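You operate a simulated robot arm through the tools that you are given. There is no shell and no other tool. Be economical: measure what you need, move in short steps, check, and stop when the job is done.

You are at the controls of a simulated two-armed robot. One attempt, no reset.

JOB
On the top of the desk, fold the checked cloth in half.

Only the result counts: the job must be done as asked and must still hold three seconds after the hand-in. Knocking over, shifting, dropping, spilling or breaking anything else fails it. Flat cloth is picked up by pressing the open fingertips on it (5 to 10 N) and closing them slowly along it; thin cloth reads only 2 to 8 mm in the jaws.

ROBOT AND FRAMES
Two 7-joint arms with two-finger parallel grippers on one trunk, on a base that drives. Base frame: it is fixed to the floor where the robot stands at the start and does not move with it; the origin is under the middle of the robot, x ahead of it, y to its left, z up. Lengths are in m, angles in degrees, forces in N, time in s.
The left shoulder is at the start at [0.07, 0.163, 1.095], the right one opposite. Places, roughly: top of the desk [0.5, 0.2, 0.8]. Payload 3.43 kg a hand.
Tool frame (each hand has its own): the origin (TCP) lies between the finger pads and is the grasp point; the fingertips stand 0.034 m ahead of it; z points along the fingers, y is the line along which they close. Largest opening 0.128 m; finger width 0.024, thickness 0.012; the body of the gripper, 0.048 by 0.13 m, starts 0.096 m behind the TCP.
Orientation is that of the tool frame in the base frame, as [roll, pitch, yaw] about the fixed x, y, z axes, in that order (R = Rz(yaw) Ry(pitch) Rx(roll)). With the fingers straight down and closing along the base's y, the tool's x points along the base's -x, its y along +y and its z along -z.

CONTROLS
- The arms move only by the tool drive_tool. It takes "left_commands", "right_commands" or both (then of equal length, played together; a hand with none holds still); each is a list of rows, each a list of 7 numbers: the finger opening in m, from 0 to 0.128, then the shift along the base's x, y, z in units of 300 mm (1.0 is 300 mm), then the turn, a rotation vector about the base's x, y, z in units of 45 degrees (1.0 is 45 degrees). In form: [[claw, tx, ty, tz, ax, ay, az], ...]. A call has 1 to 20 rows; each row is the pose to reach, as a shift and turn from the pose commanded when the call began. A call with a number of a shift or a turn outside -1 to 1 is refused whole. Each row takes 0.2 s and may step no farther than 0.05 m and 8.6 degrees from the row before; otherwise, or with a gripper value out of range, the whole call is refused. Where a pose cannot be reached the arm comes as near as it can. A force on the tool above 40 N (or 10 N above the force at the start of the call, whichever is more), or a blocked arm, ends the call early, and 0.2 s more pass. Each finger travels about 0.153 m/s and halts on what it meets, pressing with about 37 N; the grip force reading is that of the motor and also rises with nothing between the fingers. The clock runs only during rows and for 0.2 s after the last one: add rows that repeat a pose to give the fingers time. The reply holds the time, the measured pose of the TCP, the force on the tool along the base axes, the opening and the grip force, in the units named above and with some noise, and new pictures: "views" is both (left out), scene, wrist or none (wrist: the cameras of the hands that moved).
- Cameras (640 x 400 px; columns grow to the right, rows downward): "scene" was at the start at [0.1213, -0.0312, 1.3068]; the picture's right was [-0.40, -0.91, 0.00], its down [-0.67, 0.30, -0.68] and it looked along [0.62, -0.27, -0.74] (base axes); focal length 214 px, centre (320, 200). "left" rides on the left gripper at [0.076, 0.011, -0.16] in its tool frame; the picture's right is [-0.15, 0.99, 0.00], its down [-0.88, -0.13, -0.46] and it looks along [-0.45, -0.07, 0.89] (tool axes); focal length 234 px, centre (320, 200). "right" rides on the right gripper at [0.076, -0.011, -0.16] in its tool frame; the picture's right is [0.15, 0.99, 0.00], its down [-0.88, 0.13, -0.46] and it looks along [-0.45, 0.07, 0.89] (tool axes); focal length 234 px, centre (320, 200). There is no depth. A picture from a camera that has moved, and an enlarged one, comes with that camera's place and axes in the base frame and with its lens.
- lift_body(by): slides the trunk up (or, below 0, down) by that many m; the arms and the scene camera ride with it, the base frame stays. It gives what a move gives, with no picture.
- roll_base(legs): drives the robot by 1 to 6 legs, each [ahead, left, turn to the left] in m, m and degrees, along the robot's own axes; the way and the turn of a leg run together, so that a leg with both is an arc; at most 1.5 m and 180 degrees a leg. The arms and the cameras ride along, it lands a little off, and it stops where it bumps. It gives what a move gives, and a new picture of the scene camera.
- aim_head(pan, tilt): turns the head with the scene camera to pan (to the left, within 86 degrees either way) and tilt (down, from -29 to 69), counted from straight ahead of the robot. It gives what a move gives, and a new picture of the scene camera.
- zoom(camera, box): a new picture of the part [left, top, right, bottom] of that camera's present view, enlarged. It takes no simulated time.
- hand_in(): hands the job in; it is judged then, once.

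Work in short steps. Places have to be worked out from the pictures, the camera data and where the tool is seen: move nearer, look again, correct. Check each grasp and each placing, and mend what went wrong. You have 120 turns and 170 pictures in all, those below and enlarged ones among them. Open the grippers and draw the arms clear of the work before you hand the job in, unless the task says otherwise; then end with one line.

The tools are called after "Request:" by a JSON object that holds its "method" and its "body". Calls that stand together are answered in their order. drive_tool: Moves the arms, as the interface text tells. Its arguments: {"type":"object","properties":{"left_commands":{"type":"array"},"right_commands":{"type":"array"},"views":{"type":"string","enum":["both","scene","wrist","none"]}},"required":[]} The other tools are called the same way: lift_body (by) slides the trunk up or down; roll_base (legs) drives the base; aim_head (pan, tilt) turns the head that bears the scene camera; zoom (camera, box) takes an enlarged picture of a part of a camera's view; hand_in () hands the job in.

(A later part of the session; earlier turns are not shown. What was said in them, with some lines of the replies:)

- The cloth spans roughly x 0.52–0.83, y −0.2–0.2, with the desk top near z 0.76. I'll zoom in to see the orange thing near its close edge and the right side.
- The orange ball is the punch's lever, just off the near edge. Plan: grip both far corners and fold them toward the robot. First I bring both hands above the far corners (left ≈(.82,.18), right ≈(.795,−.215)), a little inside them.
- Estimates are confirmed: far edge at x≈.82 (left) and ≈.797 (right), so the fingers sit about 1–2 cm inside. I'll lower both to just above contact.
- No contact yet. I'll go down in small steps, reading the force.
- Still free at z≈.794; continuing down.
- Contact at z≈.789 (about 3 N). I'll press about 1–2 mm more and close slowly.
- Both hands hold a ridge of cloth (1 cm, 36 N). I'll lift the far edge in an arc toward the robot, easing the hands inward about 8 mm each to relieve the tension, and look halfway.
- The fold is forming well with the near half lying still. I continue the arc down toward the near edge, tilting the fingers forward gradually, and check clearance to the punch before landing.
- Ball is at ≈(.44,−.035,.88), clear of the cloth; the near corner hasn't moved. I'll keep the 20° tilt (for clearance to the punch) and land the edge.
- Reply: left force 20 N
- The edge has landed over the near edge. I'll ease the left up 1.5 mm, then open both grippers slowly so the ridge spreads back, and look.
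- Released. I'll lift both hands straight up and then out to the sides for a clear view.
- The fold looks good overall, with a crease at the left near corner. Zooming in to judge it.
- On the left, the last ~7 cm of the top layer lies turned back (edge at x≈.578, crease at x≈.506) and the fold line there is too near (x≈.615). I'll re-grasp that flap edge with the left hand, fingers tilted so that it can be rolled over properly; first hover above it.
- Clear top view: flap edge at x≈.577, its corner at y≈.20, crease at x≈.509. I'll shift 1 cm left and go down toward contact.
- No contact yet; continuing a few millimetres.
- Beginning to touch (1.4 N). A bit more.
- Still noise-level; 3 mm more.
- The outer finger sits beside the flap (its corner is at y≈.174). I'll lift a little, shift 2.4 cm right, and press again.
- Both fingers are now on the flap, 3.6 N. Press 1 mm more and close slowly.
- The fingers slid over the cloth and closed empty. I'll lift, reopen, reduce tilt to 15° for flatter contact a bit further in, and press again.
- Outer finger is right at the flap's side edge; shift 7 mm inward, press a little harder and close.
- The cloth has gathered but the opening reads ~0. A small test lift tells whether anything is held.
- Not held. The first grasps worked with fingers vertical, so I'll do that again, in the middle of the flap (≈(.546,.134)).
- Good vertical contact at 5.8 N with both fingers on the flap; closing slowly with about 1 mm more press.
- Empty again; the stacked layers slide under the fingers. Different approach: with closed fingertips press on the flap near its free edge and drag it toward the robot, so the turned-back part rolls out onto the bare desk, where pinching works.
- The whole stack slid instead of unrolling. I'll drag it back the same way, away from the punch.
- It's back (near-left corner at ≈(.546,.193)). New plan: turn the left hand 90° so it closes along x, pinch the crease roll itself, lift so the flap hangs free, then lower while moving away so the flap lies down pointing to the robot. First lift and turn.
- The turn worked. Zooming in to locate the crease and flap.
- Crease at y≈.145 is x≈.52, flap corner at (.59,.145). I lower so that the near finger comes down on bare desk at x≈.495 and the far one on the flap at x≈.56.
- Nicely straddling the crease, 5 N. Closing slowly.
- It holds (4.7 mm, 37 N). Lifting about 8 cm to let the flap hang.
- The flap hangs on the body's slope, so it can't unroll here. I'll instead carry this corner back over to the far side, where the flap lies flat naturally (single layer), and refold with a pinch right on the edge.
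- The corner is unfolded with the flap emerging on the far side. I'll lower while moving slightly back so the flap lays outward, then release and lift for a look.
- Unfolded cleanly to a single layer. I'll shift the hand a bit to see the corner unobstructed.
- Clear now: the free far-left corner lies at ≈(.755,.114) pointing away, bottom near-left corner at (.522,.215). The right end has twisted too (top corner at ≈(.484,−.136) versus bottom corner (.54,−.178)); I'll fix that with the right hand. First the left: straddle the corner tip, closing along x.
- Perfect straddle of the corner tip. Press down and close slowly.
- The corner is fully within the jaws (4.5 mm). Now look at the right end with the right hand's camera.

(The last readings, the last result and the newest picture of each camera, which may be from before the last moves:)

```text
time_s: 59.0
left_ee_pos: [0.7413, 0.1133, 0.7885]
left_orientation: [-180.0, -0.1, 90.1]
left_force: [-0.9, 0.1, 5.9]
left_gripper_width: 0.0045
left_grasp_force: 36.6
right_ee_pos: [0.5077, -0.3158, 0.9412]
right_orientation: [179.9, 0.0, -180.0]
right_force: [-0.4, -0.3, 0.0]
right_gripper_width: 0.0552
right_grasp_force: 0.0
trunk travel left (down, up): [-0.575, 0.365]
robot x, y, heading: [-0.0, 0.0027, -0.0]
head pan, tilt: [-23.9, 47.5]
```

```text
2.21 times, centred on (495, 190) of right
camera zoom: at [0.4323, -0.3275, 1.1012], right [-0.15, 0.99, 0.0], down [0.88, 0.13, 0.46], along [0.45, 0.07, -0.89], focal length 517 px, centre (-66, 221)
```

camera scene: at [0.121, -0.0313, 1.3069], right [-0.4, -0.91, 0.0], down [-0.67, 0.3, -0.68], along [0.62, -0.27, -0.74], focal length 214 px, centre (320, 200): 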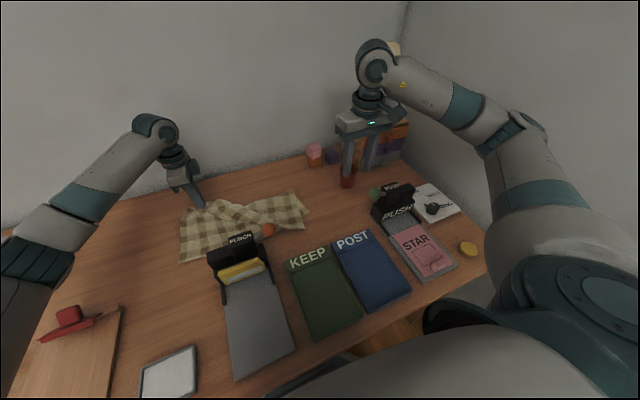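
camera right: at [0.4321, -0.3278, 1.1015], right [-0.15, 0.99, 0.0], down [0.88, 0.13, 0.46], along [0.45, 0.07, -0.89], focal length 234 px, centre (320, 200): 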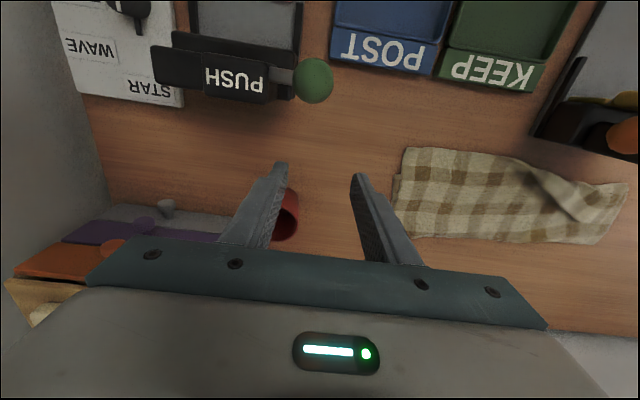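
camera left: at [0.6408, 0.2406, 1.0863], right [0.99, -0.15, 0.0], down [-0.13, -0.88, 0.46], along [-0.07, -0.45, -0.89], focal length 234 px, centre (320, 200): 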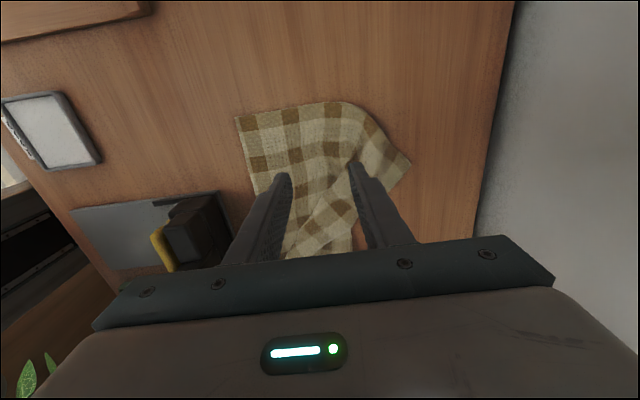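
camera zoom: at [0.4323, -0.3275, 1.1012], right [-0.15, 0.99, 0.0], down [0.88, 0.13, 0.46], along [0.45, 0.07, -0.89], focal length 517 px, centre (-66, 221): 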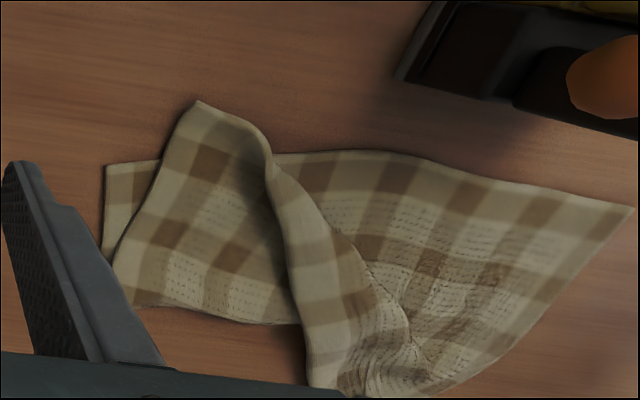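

Right top corner at ≈(.489,−.141) overhangs onto bare desk with the correct orientation, so a normal pinch works there. I'll bring the right hand over (.512,−.118), just above contact.

Request:
{"method": "drive_tool", "body": {"right_commands": [[0.05, 0.002, 0.12, -0.03, 0, 0, 0], [0.045, 0.004, 0.25, -0.08, 0, 0, 0], [0.04, 0.007, 0.38, -0.15, 0, 0, 0], [0.035, 0.01, 0.52, -0.23, 0, 0, 0], [0.031, 0.013, 0.66, -0.31, 0, 0, 0], [0.031, 0.013, 0.66, -0.42, 0, 0, 0], [0.031, 0.013, 0.66, -0.485, 0, 0, 0], [0.031, 0.013, 0.66, -0.485, 0, 0, 0]], "views": "none"}}

Request:
{"method": "zoom", "body": {"camera": "right", "box": [180, 60, 460, 235]}}

```text
time_s: 60.8
left_ee_pos: [0.7426, 0.1135, 0.7879]
left_orientation: [180.0, -0.1, 90.0]
left_force: [-0.1, -0.6, 5.0]
left_gripper_width: 0.0043
left_grasp_force: 37.0
right_ee_pos: [0.5125, -0.1174, 0.7964]
right_orientation: [180.0, 0.1, -179.9]
right_force: [0.0, -0.2, 1.5]
right_gripper_width: 0.031
right_grasp_force: 0.0
trunk travel left (down, up): [-0.575, 0.365]
robot x, y, heading: [0.0007, 0.0022, -0.1]
head pan, tilt: [-23.9, 47.5]
```

```text
2.29 times, centred on (320, 148) of right
camera zoom: at [0.4357, -0.1294, 0.9552], right [-0.15, 0.99, 0.0], down [0.88, 0.13, 0.46], along [0.45, 0.07, -0.89], focal length 535 px, centre (320, 320)
```

zoom: 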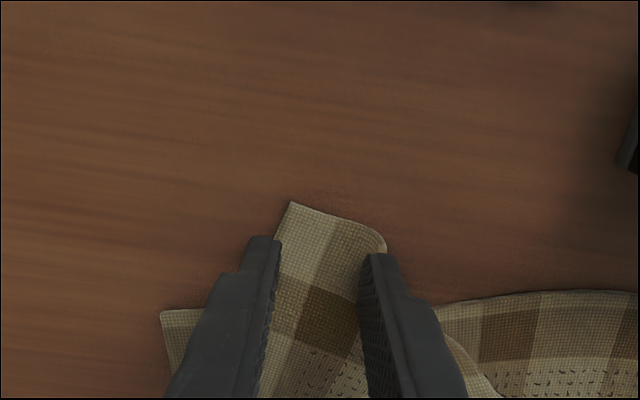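

The strip lies between the fingers; shift 4 mm toward its middle, press and close.

Request:
{"method": "drive_tool", "body": {"right_commands": [[0.031, 0, 0.013, 0, 0, 0, 0], [0.031, 0, 0.013, -0.015, 0, 0, 0], [0.031, 0, 0.013, -0.022, 0, 0, 0], [0.028, 0, 0.013, -0.024, 0, 0, 0], [0.025, 0, 0.013, -0.024, 0, 0, 0], [0.022, 0, 0.013, -0.024, 0, 0, 0], [0.019, 0, 0.013, -0.024, 0, 0, 0], [0.016, 0, 0.013, -0.024, 0, 0, 0], [0.013, 0, 0.013, -0.024, 0, 0, 0], [0.01, 0, 0.013, -0.024, 0, 0, 0], [0.007, 0, 0.013, -0.024, 0, 0, 0], [0.004, 0, 0.013, -0.024, 0, 0, 0], [0.0, 0, 0.013, -0.024, 0, 0, 0], [0.0, 0, 0.013, -0.024, 0, 0, 0]], "views": "none"}}

Request:
{"method": "zoom", "body": {"camera": "right", "box": [180, 60, 460, 235]}}

```text
time_s: 63.8
left_ee_pos: [0.7408, 0.113, 0.7884]
left_orientation: [-180.0, 0.0, 90.0]
left_force: [-0.1, -1.1, 3.5]
left_gripper_width: 0.0046
left_grasp_force: 36.9
right_ee_pos: [0.5106, -0.1136, 0.7889]
right_orientation: [180.0, 0.1, -180.0]
right_force: [0.4, 0.5, 9.7]
right_gripper_width: 0.0
right_grasp_force: 32.9
trunk travel left (down, up): [-0.575, 0.365]
robot x, y, heading: [0.0008, -0.0033, -0.1]
head pan, tilt: [-23.9, 47.5]
```

```text
2.29 times, centred on (320, 148) of right
camera zoom: at [0.4352, -0.1253, 0.9486], right [-0.15, 0.99, 0.0], down [0.88, 0.13, 0.46], along [0.45, 0.07, -0.89], focal length 535 px, centre (320, 320)
```

zoom: 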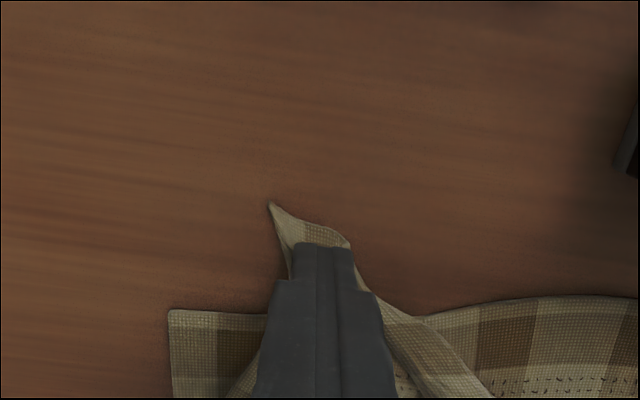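

Closed empty (too little cloth between). Reopen wide so both fingers land on bare desk outside the strip and sweep it together.

Request:
{"method": "drive_tool", "body": {"right_commands": [[0.0, 0, 0, 0.06, 0, 0, 0], [0.03, 0, 0, 0.1, 0, 0, 0], [0.065, 0, 0, 0.1, 0, 0, 0], [0.065, 0, -0.01, 0.1, 0, 0, 0], [0.065, 0, -0.01, 0.05, 0, 0, 0], [0.065, 0, -0.01, 0.02, 0, 0, 0], [0.065, 0, -0.01, 0.02, 0, 0, 0]], "views": "none"}}

Request:
{"method": "zoom", "body": {"camera": "right", "box": [180, 60, 460, 235]}}

```text
time_s: 65.4
left_ee_pos: [0.7412, 0.1133, 0.7864]
left_orientation: [180.0, -0.1, 90.1]
left_force: [-1.4, 0.0, 5.2]
left_gripper_width: 0.0041
left_grasp_force: 37.4
right_ee_pos: [0.5113, -0.1168, 0.7936]
right_orientation: [179.9, 0.1, 180.0]
right_force: [-0.2, -0.5, 2.2]
right_gripper_width: 0.0651
right_grasp_force: 0.0
trunk travel left (down, up): [-0.575, 0.365]
robot x, y, heading: [0.0005, -0.0032, -0.1]
head pan, tilt: [-23.9, 47.5]
```

```text
2.29 times, centred on (320, 148) of right
camera zoom: at [0.4356, -0.1285, 0.9538], right [-0.15, 0.99, 0.0], down [0.88, 0.13, 0.46], along [0.45, 0.07, -0.89], focal length 535 px, centre (320, 320)
```

zoom: 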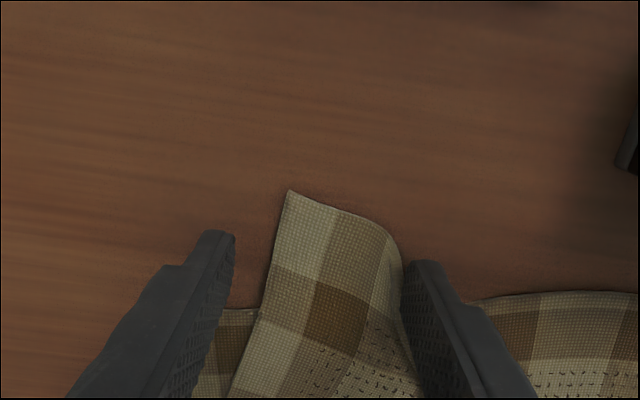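

Both fingers are outside the strip. Press to the desk and sweep closed.

Request:
{"method": "drive_tool", "body": {"right_commands": [[0.065, 0, 0.01, -0.01, 0, 0, 0], [0.065, 0, 0.01, -0.016, 0, 0, 0], [0.06, 0, 0.01, -0.016, 0, 0, 0], [0.055, 0, 0.01, -0.016, 0, 0, 0], [0.05, 0, 0.01, -0.016, 0, 0, 0], [0.045, 0, 0.01, -0.016, 0, 0, 0], [0.04, 0, 0.01, -0.016, 0, 0, 0], [0.035, 0, 0.01, -0.016, 0, 0, 0], [0.03, 0, 0.01, -0.016, 0, 0, 0], [0.025, 0, 0.01, -0.016, 0, 0, 0], [0.02, 0, 0.01, -0.016, 0, 0, 0], [0.015, 0, 0.01, -0.016, 0, 0, 0], [0.01, 0, 0.01, -0.016, 0, 0, 0], [0.005, 0, 0.01, -0.016, 0, 0, 0], [0.0, 0, 0.01, -0.016, 0, 0, 0], [0.0, 0, 0.01, -0.016, 0, 0, 0]], "views": "none"}}

Request:
{"method": "zoom", "body": {"camera": "right", "box": [180, 60, 460, 235]}}

```text
time_s: 68.8
left_ee_pos: [0.7408, 0.1134, 0.7877]
left_orientation: [-179.9, -0.1, 90.1]
left_force: [0.0, 0.1, 4.4]
left_gripper_width: 0.0043
left_grasp_force: 36.3
right_ee_pos: [0.5122, -0.1131, 0.7895]
right_orientation: [179.9, 0.0, 180.0]
right_force: [0.0, -0.3, 2.7]
right_gripper_width: 0.0044
right_grasp_force: 37.5
trunk travel left (down, up): [-0.575, 0.365]
robot x, y, heading: [-0.0018, -0.0006, -0.2]
head pan, tilt: [-23.9, 47.5]
```

```text
2.29 times, centred on (320, 148) of right
camera zoom: at [0.4356, -0.1253, 0.9491], right [-0.15, 0.99, 0.0], down [0.88, 0.13, 0.46], along [0.45, 0.07, -0.89], focal length 535 px, centre (320, 320)
```

zoom: 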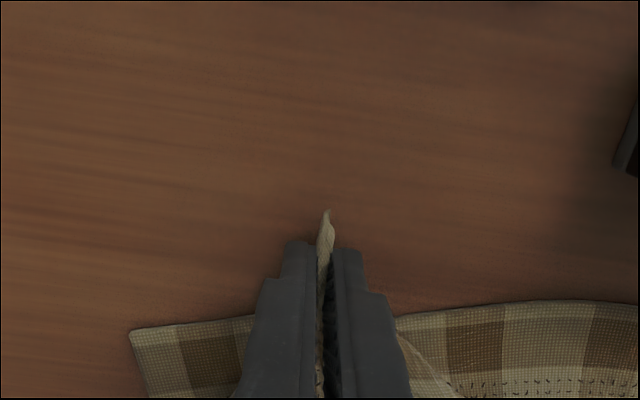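

Both corners are firmly held. Now fold the left corner over in an arc while the right hand lifts its corner and carries it to its proper place; stop just above landing to check.

Request:
{"method": "drive_tool", "body": {"left_commands": [[0, -0.01, 0.003, 0.09, 0, 0, 0], [0, -0.053, 0.023, 0.19, 0, 0, 0], [0, -0.137, 0.063, 0.283, 0, 0, 0], [0, -0.237, 0.113, 0.35, 0, 0, 0], [0, -0.347, 0.167, 0.373, 0, 0, 0], [0, -0.46, 0.217, 0.363, 0, 0, 0], [0, -0.56, 0.263, 0.307, 0, 0, 0], [0, -0.637, 0.297, 0.223, 0, 0, 0], [0, -0.68, 0.313, 0.14, 0, 0, 0], [0, -0.68, 0.313, 0.14, 0, 0, 0]], "right_commands": [[0, 0, 0, 0.06, 0, 0, 0], [0, 0.02, -0.02, 0.12, 0, 0, 0.1], [0, 0.05, -0.05, 0.17, 0, 0, 0.2], [0, 0.08, -0.08, 0.2, 0, 0, 0.3], [0, 0.11, -0.11, 0.2, 0, 0, 0.4], [0, 0.13, -0.13, 0.19, 0, 0, 0.5], [0, 0.137, -0.143, 0.16, 0, 0, 0.6], [0, 0.137, -0.143, 0.13, 0, 0, 0.6], [0, 0.137, -0.143, 0.1, 0, 0, 0.6], [0, 0.137, -0.143, 0.1, 0, 0, 0.6]]}}

Request:
{"method": "zoom", "body": {"camera": "left", "box": [180, 60, 460, 235]}}

Request:
{"method": "zoom", "body": {"camera": "right", "box": [180, 60, 500, 260]}}

```text
time_s: 71.0
left_ee_pos: [0.5387, 0.2054, 0.8283]
left_orientation: [180.0, 0.1, 90.0]
left_force: [1.6, -24.5, -0.4]
left_gripper_width: 0.0043
left_grasp_force: 37.2
right_ee_pos: [0.5518, -0.1561, 0.8199]
right_orientation: [179.9, 0.1, -152.9]
right_force: [-2.9, 24.0, 0.7]
right_gripper_width: 0.0053
right_grasp_force: 37.2
trunk travel left (down, up): [-0.575, 0.365]
robot x, y, heading: [-0.0006, 0.0057, 0.0]
head pan, tilt: [-23.9, 47.5]
camera scene: at [0.1212, -0.0314, 1.3068], right [-0.4, -0.91, 0.0], down [-0.67, 0.3, -0.68], along [0.62, -0.27, -0.74], focal length 214 px, centre (320, 200)
camera right: at [0.4905, -0.2011, 0.9786], right [-0.58, 0.81, 0.0], down [0.72, 0.52, 0.46], along [0.37, 0.27, -0.89], focal length 234 px, centre (320, 200)
camera left: at [0.5505, 0.2825, 0.9881], right [0.99, -0.15, 0.0], down [-0.13, -0.88, 0.46], along [-0.07, -0.45, -0.89], focal length 234 px, centre (320, 200)
```

scene: 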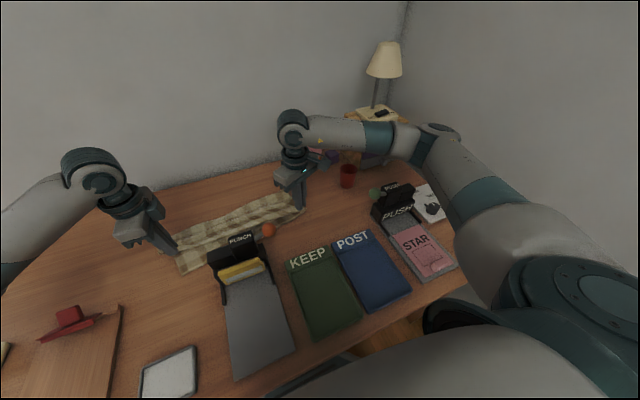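
right: 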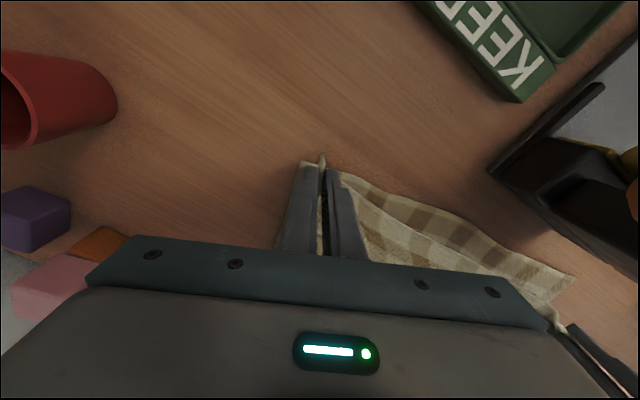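
left: 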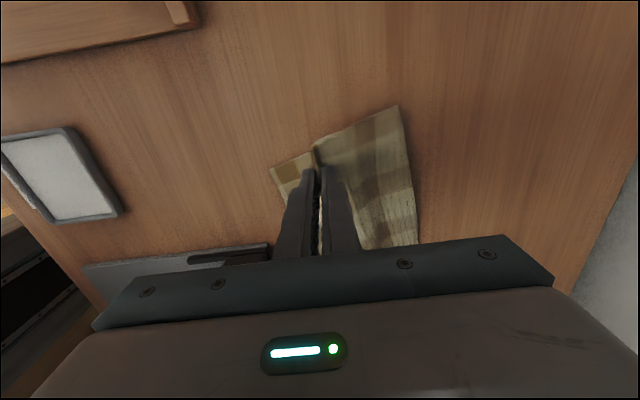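

```text
2.29 times, centred on (320, 148) of left
camera zoom: at [0.5505, 0.2825, 0.9881], right [0.99, -0.15, 0.0], down [-0.13, -0.88, 0.46], along [-0.07, -0.45, -0.89], focal length 535 px, centre (320, 320)
```

zoom: 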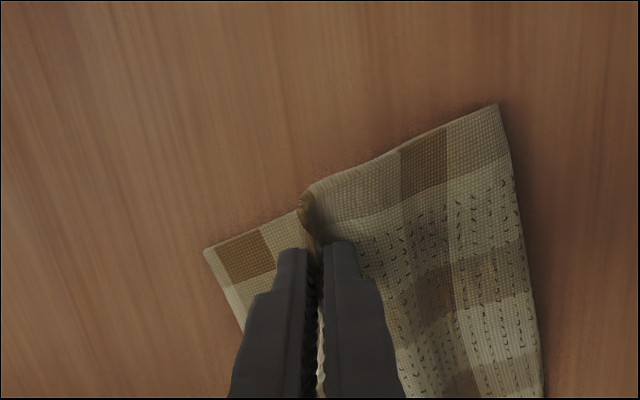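

```text
2.00 times, centred on (340, 160) of right
camera zoom: at [0.4905, -0.2011, 0.9786], right [-0.58, 0.81, 0.0], down [0.72, 0.52, 0.46], along [0.37, 0.27, -0.89], focal length 468 px, centre (280, 280)
```

zoom: 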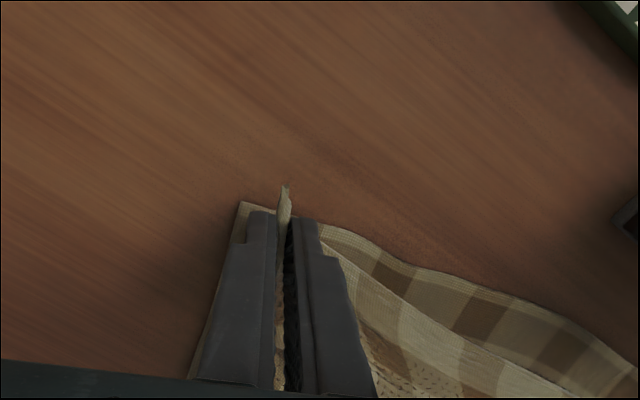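

The edge is taut (24 N) because the pinches take up cloth, and the bottom layer has turned ~10° (near corners now at (.487,.21) and (.559,−.175)). I'll slacken and move each held corner over its partner while lowering.

Request:
{"method": "drive_tool", "body": {"left_commands": [[0, -0.03, 0, -0.01, 0, 0, 0], [0, -0.06, 0, -0.02, 0, 0, 0], [0, -0.09, 0, -0.05, 0, 0, 0], [0, -0.12, 0, -0.08, 0, 0, 0], [0, -0.12, 0, -0.1, 0, 0, 0], [0, -0.12, 0, -0.1, 0, 0, 0]], "right_commands": [[0, 0.01, 0.03, 0, 0, 0, 0.05], [0, 0.03, 0.06, -0.01, 0, 0, 0.1], [0, 0.05, 0.06, -0.03, 0, 0, 0.15], [0, 0.073, 0.06, -0.06, 0, 0, 0.15], [0, 0.073, 0.06, -0.08, 0, 0, 0.15], [0, 0.073, 0.06, -0.08, 0, 0, 0.15]], "views": "wrist"}}

Request:
{"method": "zoom", "body": {"camera": "left", "box": [180, 60, 460, 235]}}

Request:
{"method": "zoom", "body": {"camera": "right", "box": [180, 60, 500, 260]}}

```text
time_s: 72.4
left_ee_pos: [0.5017, 0.2074, 0.7997]
left_orientation: [-180.0, 0.0, 90.0]
left_force: [3.0, -10.7, -0.3]
left_gripper_width: 0.0044
left_grasp_force: 37.0
right_ee_pos: [0.575, -0.1379, 0.7958]
right_orientation: [-180.0, 0.0, -146.1]
right_force: [-3.6, 10.3, 0.2]
right_gripper_width: 0.0047
right_grasp_force: 36.8
trunk travel left (down, up): [-0.575, 0.365]
robot x, y, heading: [0.0006, -0.0005, -0.3]
head pan, tilt: [-23.9, 47.5]
camera right: at [0.5179, -0.1902, 0.9548], right [-0.67, 0.74, 0.0], down [0.66, 0.6, 0.46], along [0.34, 0.31, -0.89], focal length 234 px, centre (320, 200)
camera left: at [0.5137, 0.2836, 0.9592], right [0.99, -0.15, 0.0], down [-0.13, -0.88, 0.46], along [-0.07, -0.45, -0.89], focal length 234 px, centre (320, 200)
```

right: 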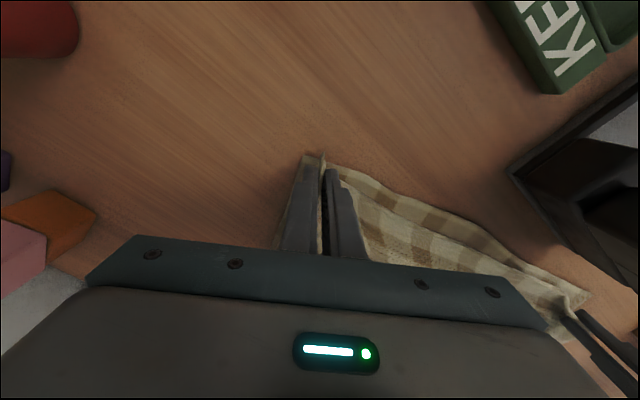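
left: 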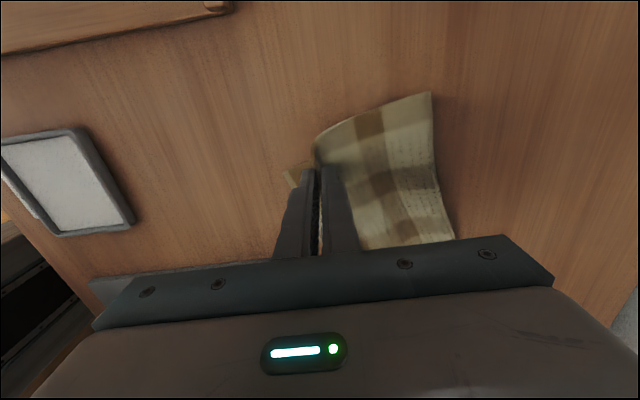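

```text
2.29 times, centred on (320, 148) of left
camera zoom: at [0.5137, 0.2836, 0.9592], right [0.99, -0.15, 0.0], down [-0.13, -0.88, 0.46], along [-0.07, -0.45, -0.89], focal length 535 px, centre (320, 320)
```

zoom: 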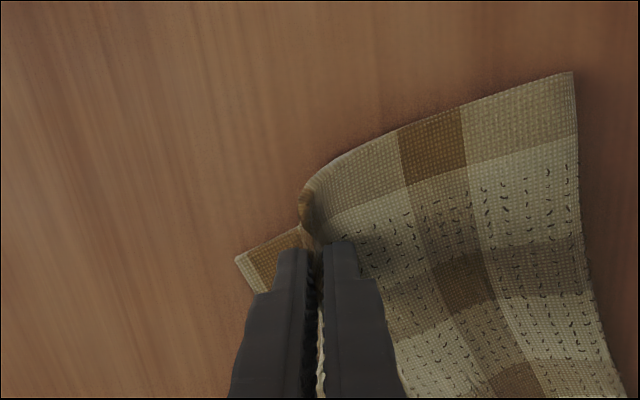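

```text
2.00 times, centred on (340, 160) of right
camera zoom: at [0.5179, -0.1902, 0.9548], right [-0.67, 0.74, 0.0], down [0.66, 0.6, 0.46], along [0.34, 0.31, -0.89], focal length 468 px, centre (280, 280)
```

zoom: 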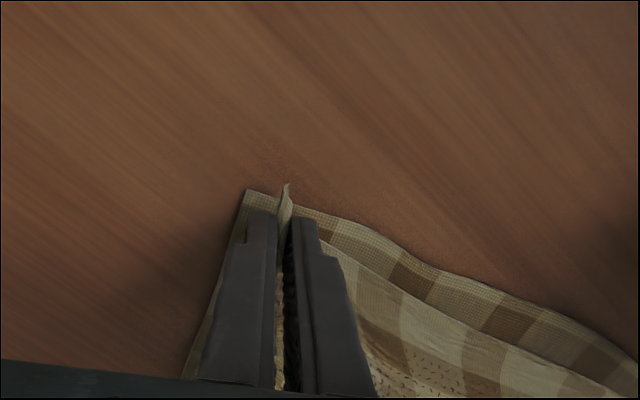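

The top-left corner is about 3 cm short of its partner and the edge is still taut (10 N). I'll slacken from the right by 1.2 cm and carry the left corner 2.8 cm further.

Request:
{"method": "drive_tool", "body": {"left_commands": [[0, 0, 0, 0.01, 0, 0, 0], [0, -0.03, 0.005, 0.02, 0, 0, 0], [0, -0.06, 0.01, 0.02, 0, 0, 0], [0, -0.093, 0.015, 0.01, 0, 0, 0], [0, -0.093, 0.015, -0.01, 0, 0, 0]], "right_commands": [[0, -0.005, 0.025, 0, 0, 0, 0], [0, -0.01, 0.045, 0, 0, 0, 0], [0, -0.01, 0.05, 0, 0, 0, 0], [0, -0.01, 0.05, 0, 0, 0, 0], [0, -0.01, 0.05, 0, 0, 0, 0]], "views": "wrist"}}

Request:
{"method": "zoom", "body": {"camera": "left", "box": [180, 60, 460, 235]}}

```text
time_s: 73.6
left_ee_pos: [0.4734, 0.2107, 0.7967]
left_orientation: [179.9, 0.0, 90.0]
left_force: [2.3, -7.7, 0.2]
left_gripper_width: 0.0043
left_grasp_force: 36.4
right_ee_pos: [0.5717, -0.1239, 0.7959]
right_orientation: [180.0, 0.0, -146.2]
right_force: [-2.0, 6.7, 0.9]
right_gripper_width: 0.0045
right_grasp_force: 37.1
trunk travel left (down, up): [-0.575, 0.365]
robot x, y, heading: [-0.0013, 0.0011, -0.1]
head pan, tilt: [-23.9, 47.5]
camera right: at [0.5145, -0.1751, 0.9548], right [-0.67, 0.74, 0.0], down [0.66, 0.6, 0.46], along [0.34, 0.31, -0.89], focal length 234 px, centre (320, 200)
camera left: at [0.4858, 0.2878, 0.9562], right [0.99, -0.15, 0.0], down [-0.13, -0.88, 0.46], along [-0.07, -0.45, -0.89], focal length 234 px, centre (320, 200)
```

right: 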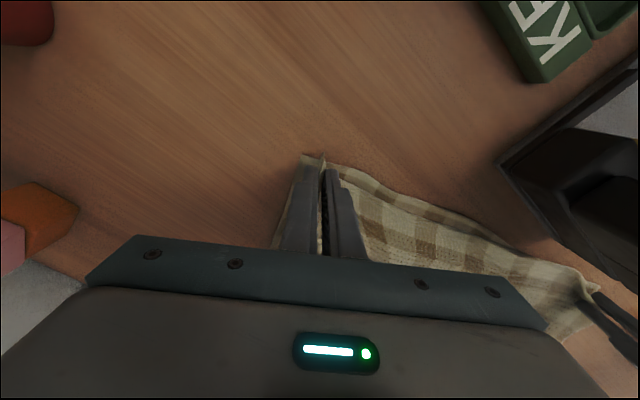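
left: 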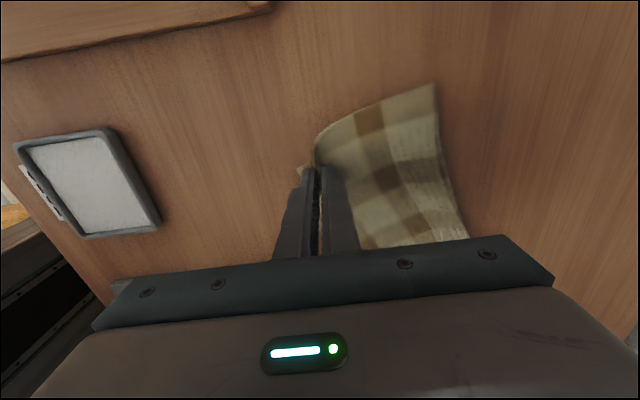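

```text
2.29 times, centred on (320, 148) of left
camera zoom: at [0.4858, 0.2878, 0.9562], right [0.99, -0.15, 0.0], down [-0.13, -0.88, 0.46], along [-0.07, -0.45, -0.89], focal length 535 px, centre (320, 320)
```

zoom: 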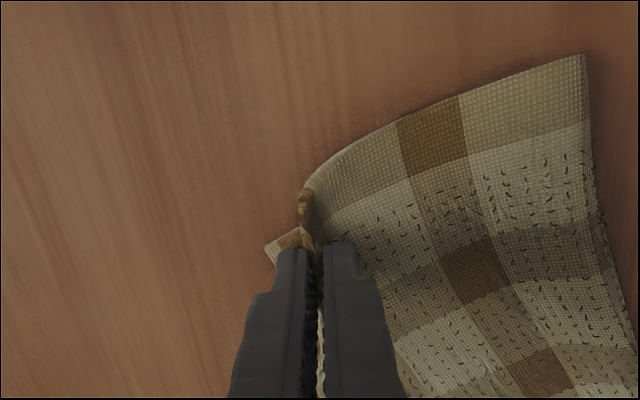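

Top-left corner is now within ~2 cm of its partner, and the right corner sits on its own. Lower a couple of mm and release both gently, then lift.

Request:
{"method": "drive_tool", "body": {"left_commands": [[0, -0.015, 0.01, -0.008, 0, 0, 0], [0, -0.02, 0.012, -0.012, 0, 0, 0], [0.008, -0.02, 0.012, -0.012, 0, 0, 0], [0.016, -0.02, 0.012, -0.01, 0, 0, 0], [0.024, -0.02, 0.012, -0.005, 0, 0, 0], [0.034, -0.02, 0.012, 0, 0, 0, 0], [0.04, -0.02, 0.012, 0.03, 0, 0, 0], [0.04, -0.02, 0.012, 0.1, 0, 0, 0], [0.04, -0.02, 0.012, 0.22, 0, 0, 0], [0.04, -0.02, 0.05, 0.35, 0, 0, 0]], "right_commands": [[0, 0, 0, -0.008, 0, 0, 0], [0, 0, 0, -0.012, 0, 0, 0], [0.008, 0, 0, -0.012, 0, 0, 0], [0.016, 0, 0, -0.012, 0, 0, 0], [0.024, 0, 0, -0.012, 0, 0, 0], [0.034, 0, 0, -0.01, 0, 0, 0], [0.045, 0, 0, 0.02, 0, 0, 0], [0.05, 0, 0, 0.1, 0, 0, 0], [0.05, 0, 0, 0.22, 0, 0, 0], [0.05, 0, -0.05, 0.35, 0, 0, 0]], "views": "none"}}

Request:
{"method": "drive_tool", "body": {"left_commands": [[0.04, 0, 0.15, 0.05, 0, 0, 0], [0.04, 0, 0.3, 0.1, 0, 0, 0], [0.04, 0, 0.4, 0.1, 0, 0, 0]], "right_commands": [[0.05, 0, -0.15, 0.05, 0, 0, -0.18], [0.05, 0, -0.3, 0.1, 0, 0, -0.36], [0.05, 0, -0.45, 0.1, 0, 0, -0.54]], "views": "both"}}

Request:
{"method": "zoom", "body": {"camera": "scene", "box": [150, 140, 370, 278]}}

```text
time_s: 75.8
left_ee_pos: [0.4655, 0.2264, 0.9019]
left_orientation: [180.0, -0.1, 90.1]
left_force: [-0.1, -0.2, -0.1]
left_gripper_width: 0.0397
left_grasp_force: 0.0
right_ee_pos: [0.5704, -0.1404, 0.9]
right_orientation: [-179.8, 0.2, -146.1]
right_force: [-0.7, -0.5, -0.5]
right_gripper_width: 0.05
right_grasp_force: 0.0
trunk travel left (down, up): [-0.575, 0.365]
robot x, y, heading: [0.0003, 0.001, -0.1]
head pan, tilt: [-23.9, 47.5]
```

```text
time_s: 76.6
left_ee_pos: [0.4658, 0.3456, 0.9327]
left_orientation: [-179.9, 0.0, 90.1]
left_force: [-0.2, 0.4, 0.5]
left_gripper_width: 0.0402
left_grasp_force: 0.1
right_ee_pos: [0.5724, -0.2745, 0.93]
right_orientation: [-179.9, -0.1, -170.7]
right_force: [-0.4, 0.2, -0.5]
right_gripper_width: 0.0502
right_grasp_force: 0.0
trunk travel left (down, up): [-0.575, 0.365]
robot x, y, heading: [0.0, -0.003, -0.0]
head pan, tilt: [-23.9, 47.5]
camera scene: at [0.1202, -0.0321, 1.3069], right [-0.4, -0.91, 0.0], down [-0.67, 0.3, -0.68], along [0.62, -0.27, -0.74], focal length 214 px, centre (320, 200)
camera right: at [0.4984, -0.2986, 1.0894], right [-0.31, 0.95, 0.0], down [0.85, 0.27, 0.46], along [0.43, 0.14, -0.89], focal length 234 px, centre (320, 200)
camera left: at [0.4779, 0.4223, 1.0926], right [0.99, -0.15, 0.0], down [-0.13, -0.88, 0.45], along [-0.07, -0.45, -0.89], focal length 234 px, centre (320, 200)
```

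scene: 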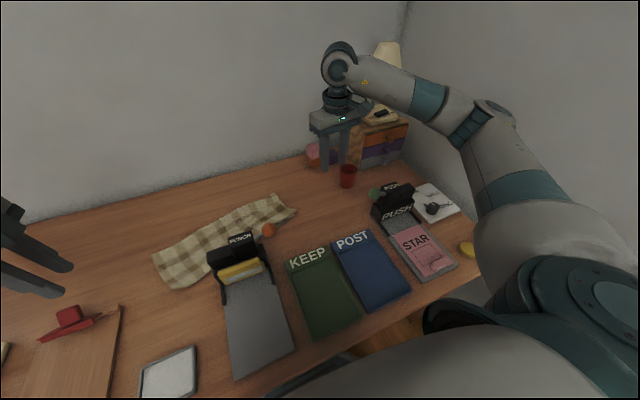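
right: 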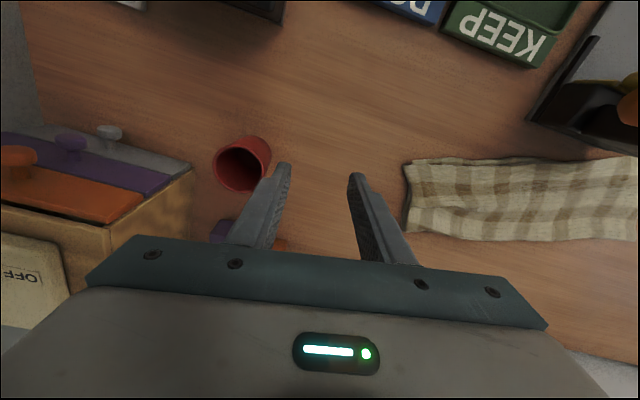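
left: 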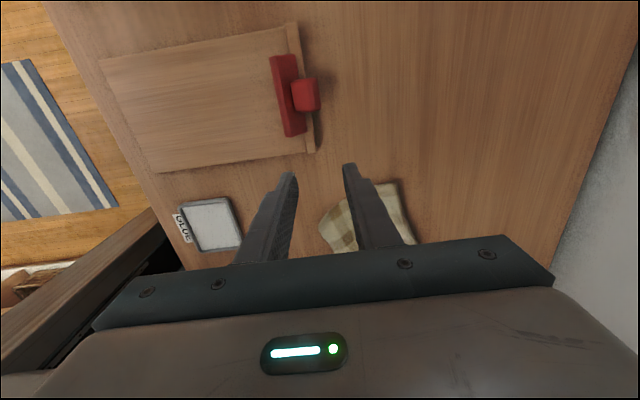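

```text
2.90 times, centred on (260, 209) of scene
camera zoom: at [0.1202, -0.0321, 1.3069], right [-0.4, -0.91, 0.0], down [-0.67, 0.3, -0.68], along [0.62, -0.27, -0.74], focal length 622 px, centre (494, 174)
```

zoom: 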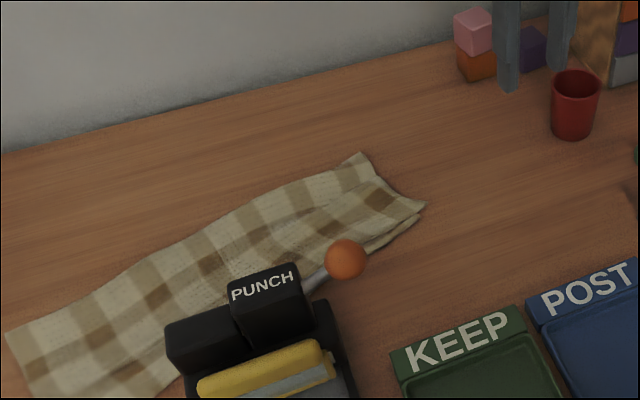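

Looks like a clean fold now. Checking both ends more closely.

Request:
{"method": "zoom", "body": {"camera": "scene", "box": [130, 190, 330, 315]}}

Request:
{"method": "zoom", "body": {"camera": "right", "box": [380, 120, 640, 282]}}

Request:
{"method": "drive_tool", "body": {"left_commands": [[0.04, -0.1, -0.1, 0.05, 0, 0, 0], [0.04, -0.2, -0.1, 0.1, 0, 0, 0]], "views": "wrist"}}

```text
3.20 times, centred on (230, 252) of scene
camera zoom: at [0.1202, -0.0321, 1.3069], right [-0.4, -0.91, 0.0], down [-0.67, 0.3, -0.68], along [0.62, -0.27, -0.74], focal length 686 px, centre (608, 32)
```

zoom: 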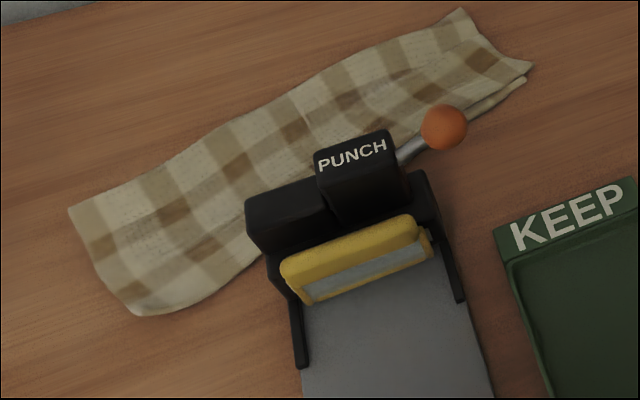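

```text
2.46 times, centred on (510, 201) of right
camera zoom: at [0.4984, -0.2986, 1.0894], right [-0.31, 0.95, 0.0], down [0.85, 0.27, 0.46], along [0.43, 0.14, -0.89], focal length 576 px, centre (-148, 198)
```

zoom: 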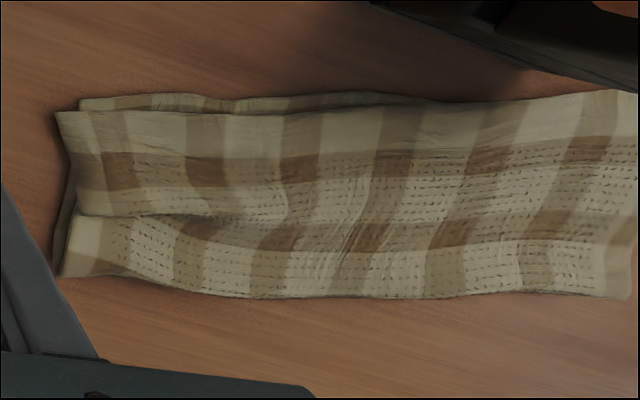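

```text
time_s: 77.2
left_ee_pos: [0.4073, 0.3178, 0.9624]
left_orientation: [179.9, 0.0, 90.0]
left_force: [0.1, 0.3, 0.0]
left_gripper_width: 0.04
left_grasp_force: 0.0
right_ee_pos: [0.5716, -0.2722, 0.9304]
right_orientation: [-179.9, 0.0, -170.7]
right_force: [-0.8, 0.0, 0.7]
right_gripper_width: 0.0501
right_grasp_force: 0.0
trunk travel left (down, up): [-0.575, 0.365]
robot x, y, heading: [0.0036, 0.0025, -0.3]
head pan, tilt: [-23.9, 47.5]
camera left: at [0.418, 0.3933, 1.1213], right [0.99, -0.15, 0.0], down [-0.13, -0.88, 0.46], along [-0.07, -0.45, -0.89], focal length 234 px, centre (320, 200)
```

left: 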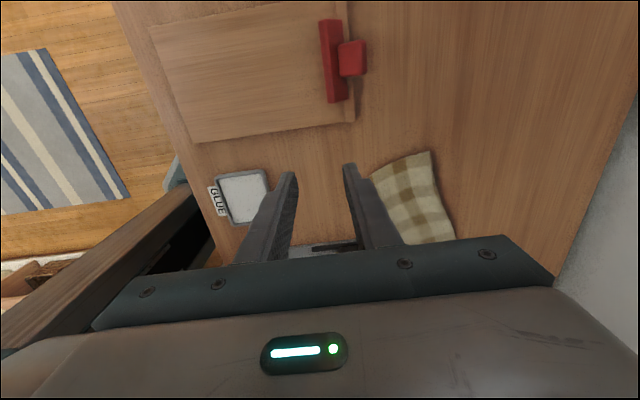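

Right end and near edge align within about 1 cm. One last look at the left end.

Request:
{"method": "zoom", "body": {"camera": "left", "box": [330, 130, 490, 250]}}

```text
3.33 times, centred on (410, 190) of left
camera zoom: at [0.418, 0.3933, 1.1213], right [0.99, -0.15, 0.0], down [-0.13, -0.88, 0.46], along [-0.07, -0.45, -0.89], focal length 781 px, centre (20, 233)
```

zoom: 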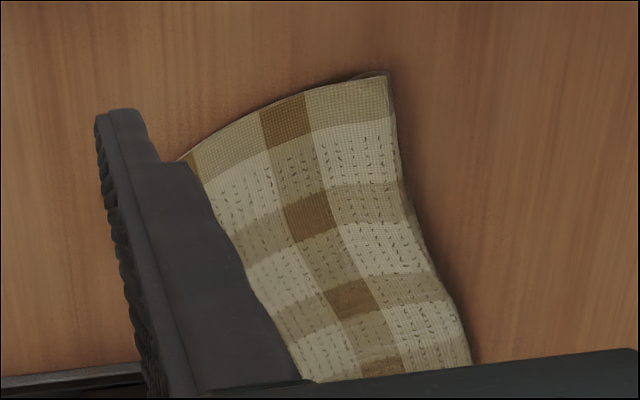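

The near-left corner is hidden by a finger; shift the hand to see whether it is tucked.

Request:
{"method": "drive_tool", "body": {"left_commands": [[0.02, -0.12, 0.05, 0.0, 0, 0, 0], [0.02, -0.24, 0.1, 0.0, 0, 0, 0]], "views": "none"}}

Request:
{"method": "zoom", "body": {"camera": "left", "box": [360, 130, 560, 250]}}

```text
time_s: 77.8
left_ee_pos: [0.3416, 0.3503, 0.9642]
left_orientation: [-180.0, 0.0, 90.0]
left_force: [0.0, -0.8, 0.0]
left_gripper_width: 0.0198
left_grasp_force: 0.0
left hand out of reach, approached as far as the arm can: row 2
right_ee_pos: [0.5717, -0.274, 0.9304]
right_orientation: [179.9, -0.1, -170.5]
right_force: [-0.2, 0.0, 0.7]
right_gripper_width: 0.0501
right_grasp_force: 0.1
trunk travel left (down, up): [-0.575, 0.365]
robot x, y, heading: [0.002, 0.0001, -0.1]
head pan, tilt: [-23.9, 47.5]
```

```text
3.20 times, centred on (460, 190) of left
camera zoom: at [0.3536, 0.4263, 1.1231], right [0.99, -0.15, 0.0], down [-0.13, -0.88, 0.46], along [-0.07, -0.45, -0.89], focal length 749 px, centre (-128, 232)
```

zoom: 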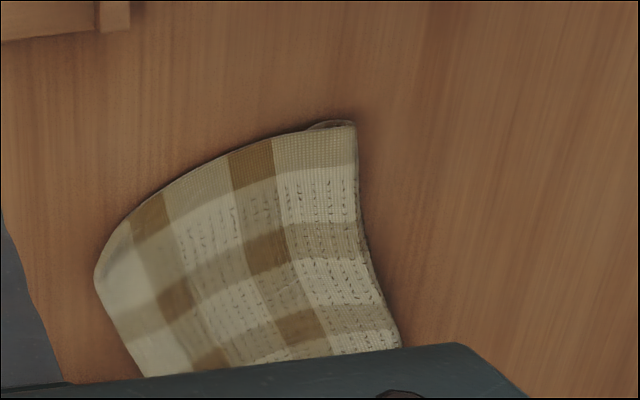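

The fold is neat on all sides and nothing else has moved. I'll open the grippers and raise both arms clear.

Request:
{"method": "drive_tool", "body": {"left_commands": [[0.06, 0.05, 0, 0.12, 0, 0, 0], [0.1, 0.08, 0, 0.24, 0, 0, 0], [0.1, 0.08, 0, 0.24, 0, 0, 0]], "right_commands": [[0.06, 0, 0, 0.12, 0, 0, 0], [0.1, 0, -0.05, 0.24, 0, 0, 0], [0.1, 0, -0.05, 0.24, 0, 0, 0]], "views": "scene"}}

```text
time_s: 78.6
left_ee_pos: [0.3669, 0.3507, 1.0372]
left_orientation: [-179.9, 0.0, 90.0]
left_force: [-0.6, 0.5, 0.0]
left_gripper_width: 0.1001
left_grasp_force: 0.1
right_ee_pos: [0.5736, -0.2885, 1.0021]
right_orientation: [-179.9, -0.1, -170.7]
right_force: [0.4, 1.1, -0.4]
right_gripper_width: 0.1
right_grasp_force: 0.0
trunk travel left (down, up): [-0.575, 0.365]
robot x, y, heading: [-0.0019, 0.002, 0.0]
head pan, tilt: [-23.9, 47.5]
camera scene: at [0.1218, -0.0304, 1.3067], right [-0.4, -0.91, 0.0], down [-0.67, 0.3, -0.68], along [0.62, -0.27, -0.74], focal length 214 px, centre (320, 200)
```

scene: 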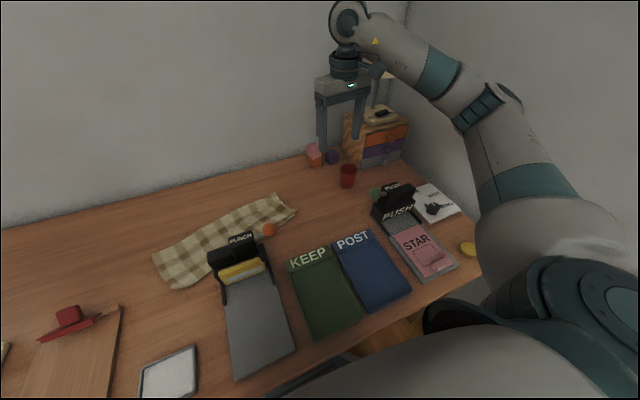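

Everything is in place and the arms are clear, so I hand in.

Request:
{"method": "hand_in", "body": {}}

```text
The job is handed in.
```

The checked cloth is folded in half on the desk, with the near edges matching to about 1 cm on the right and within about 2 cm at the left corner; it sits turned about 10° from where it lay, nothing else appears to have moved, and both grippers are open and clear.
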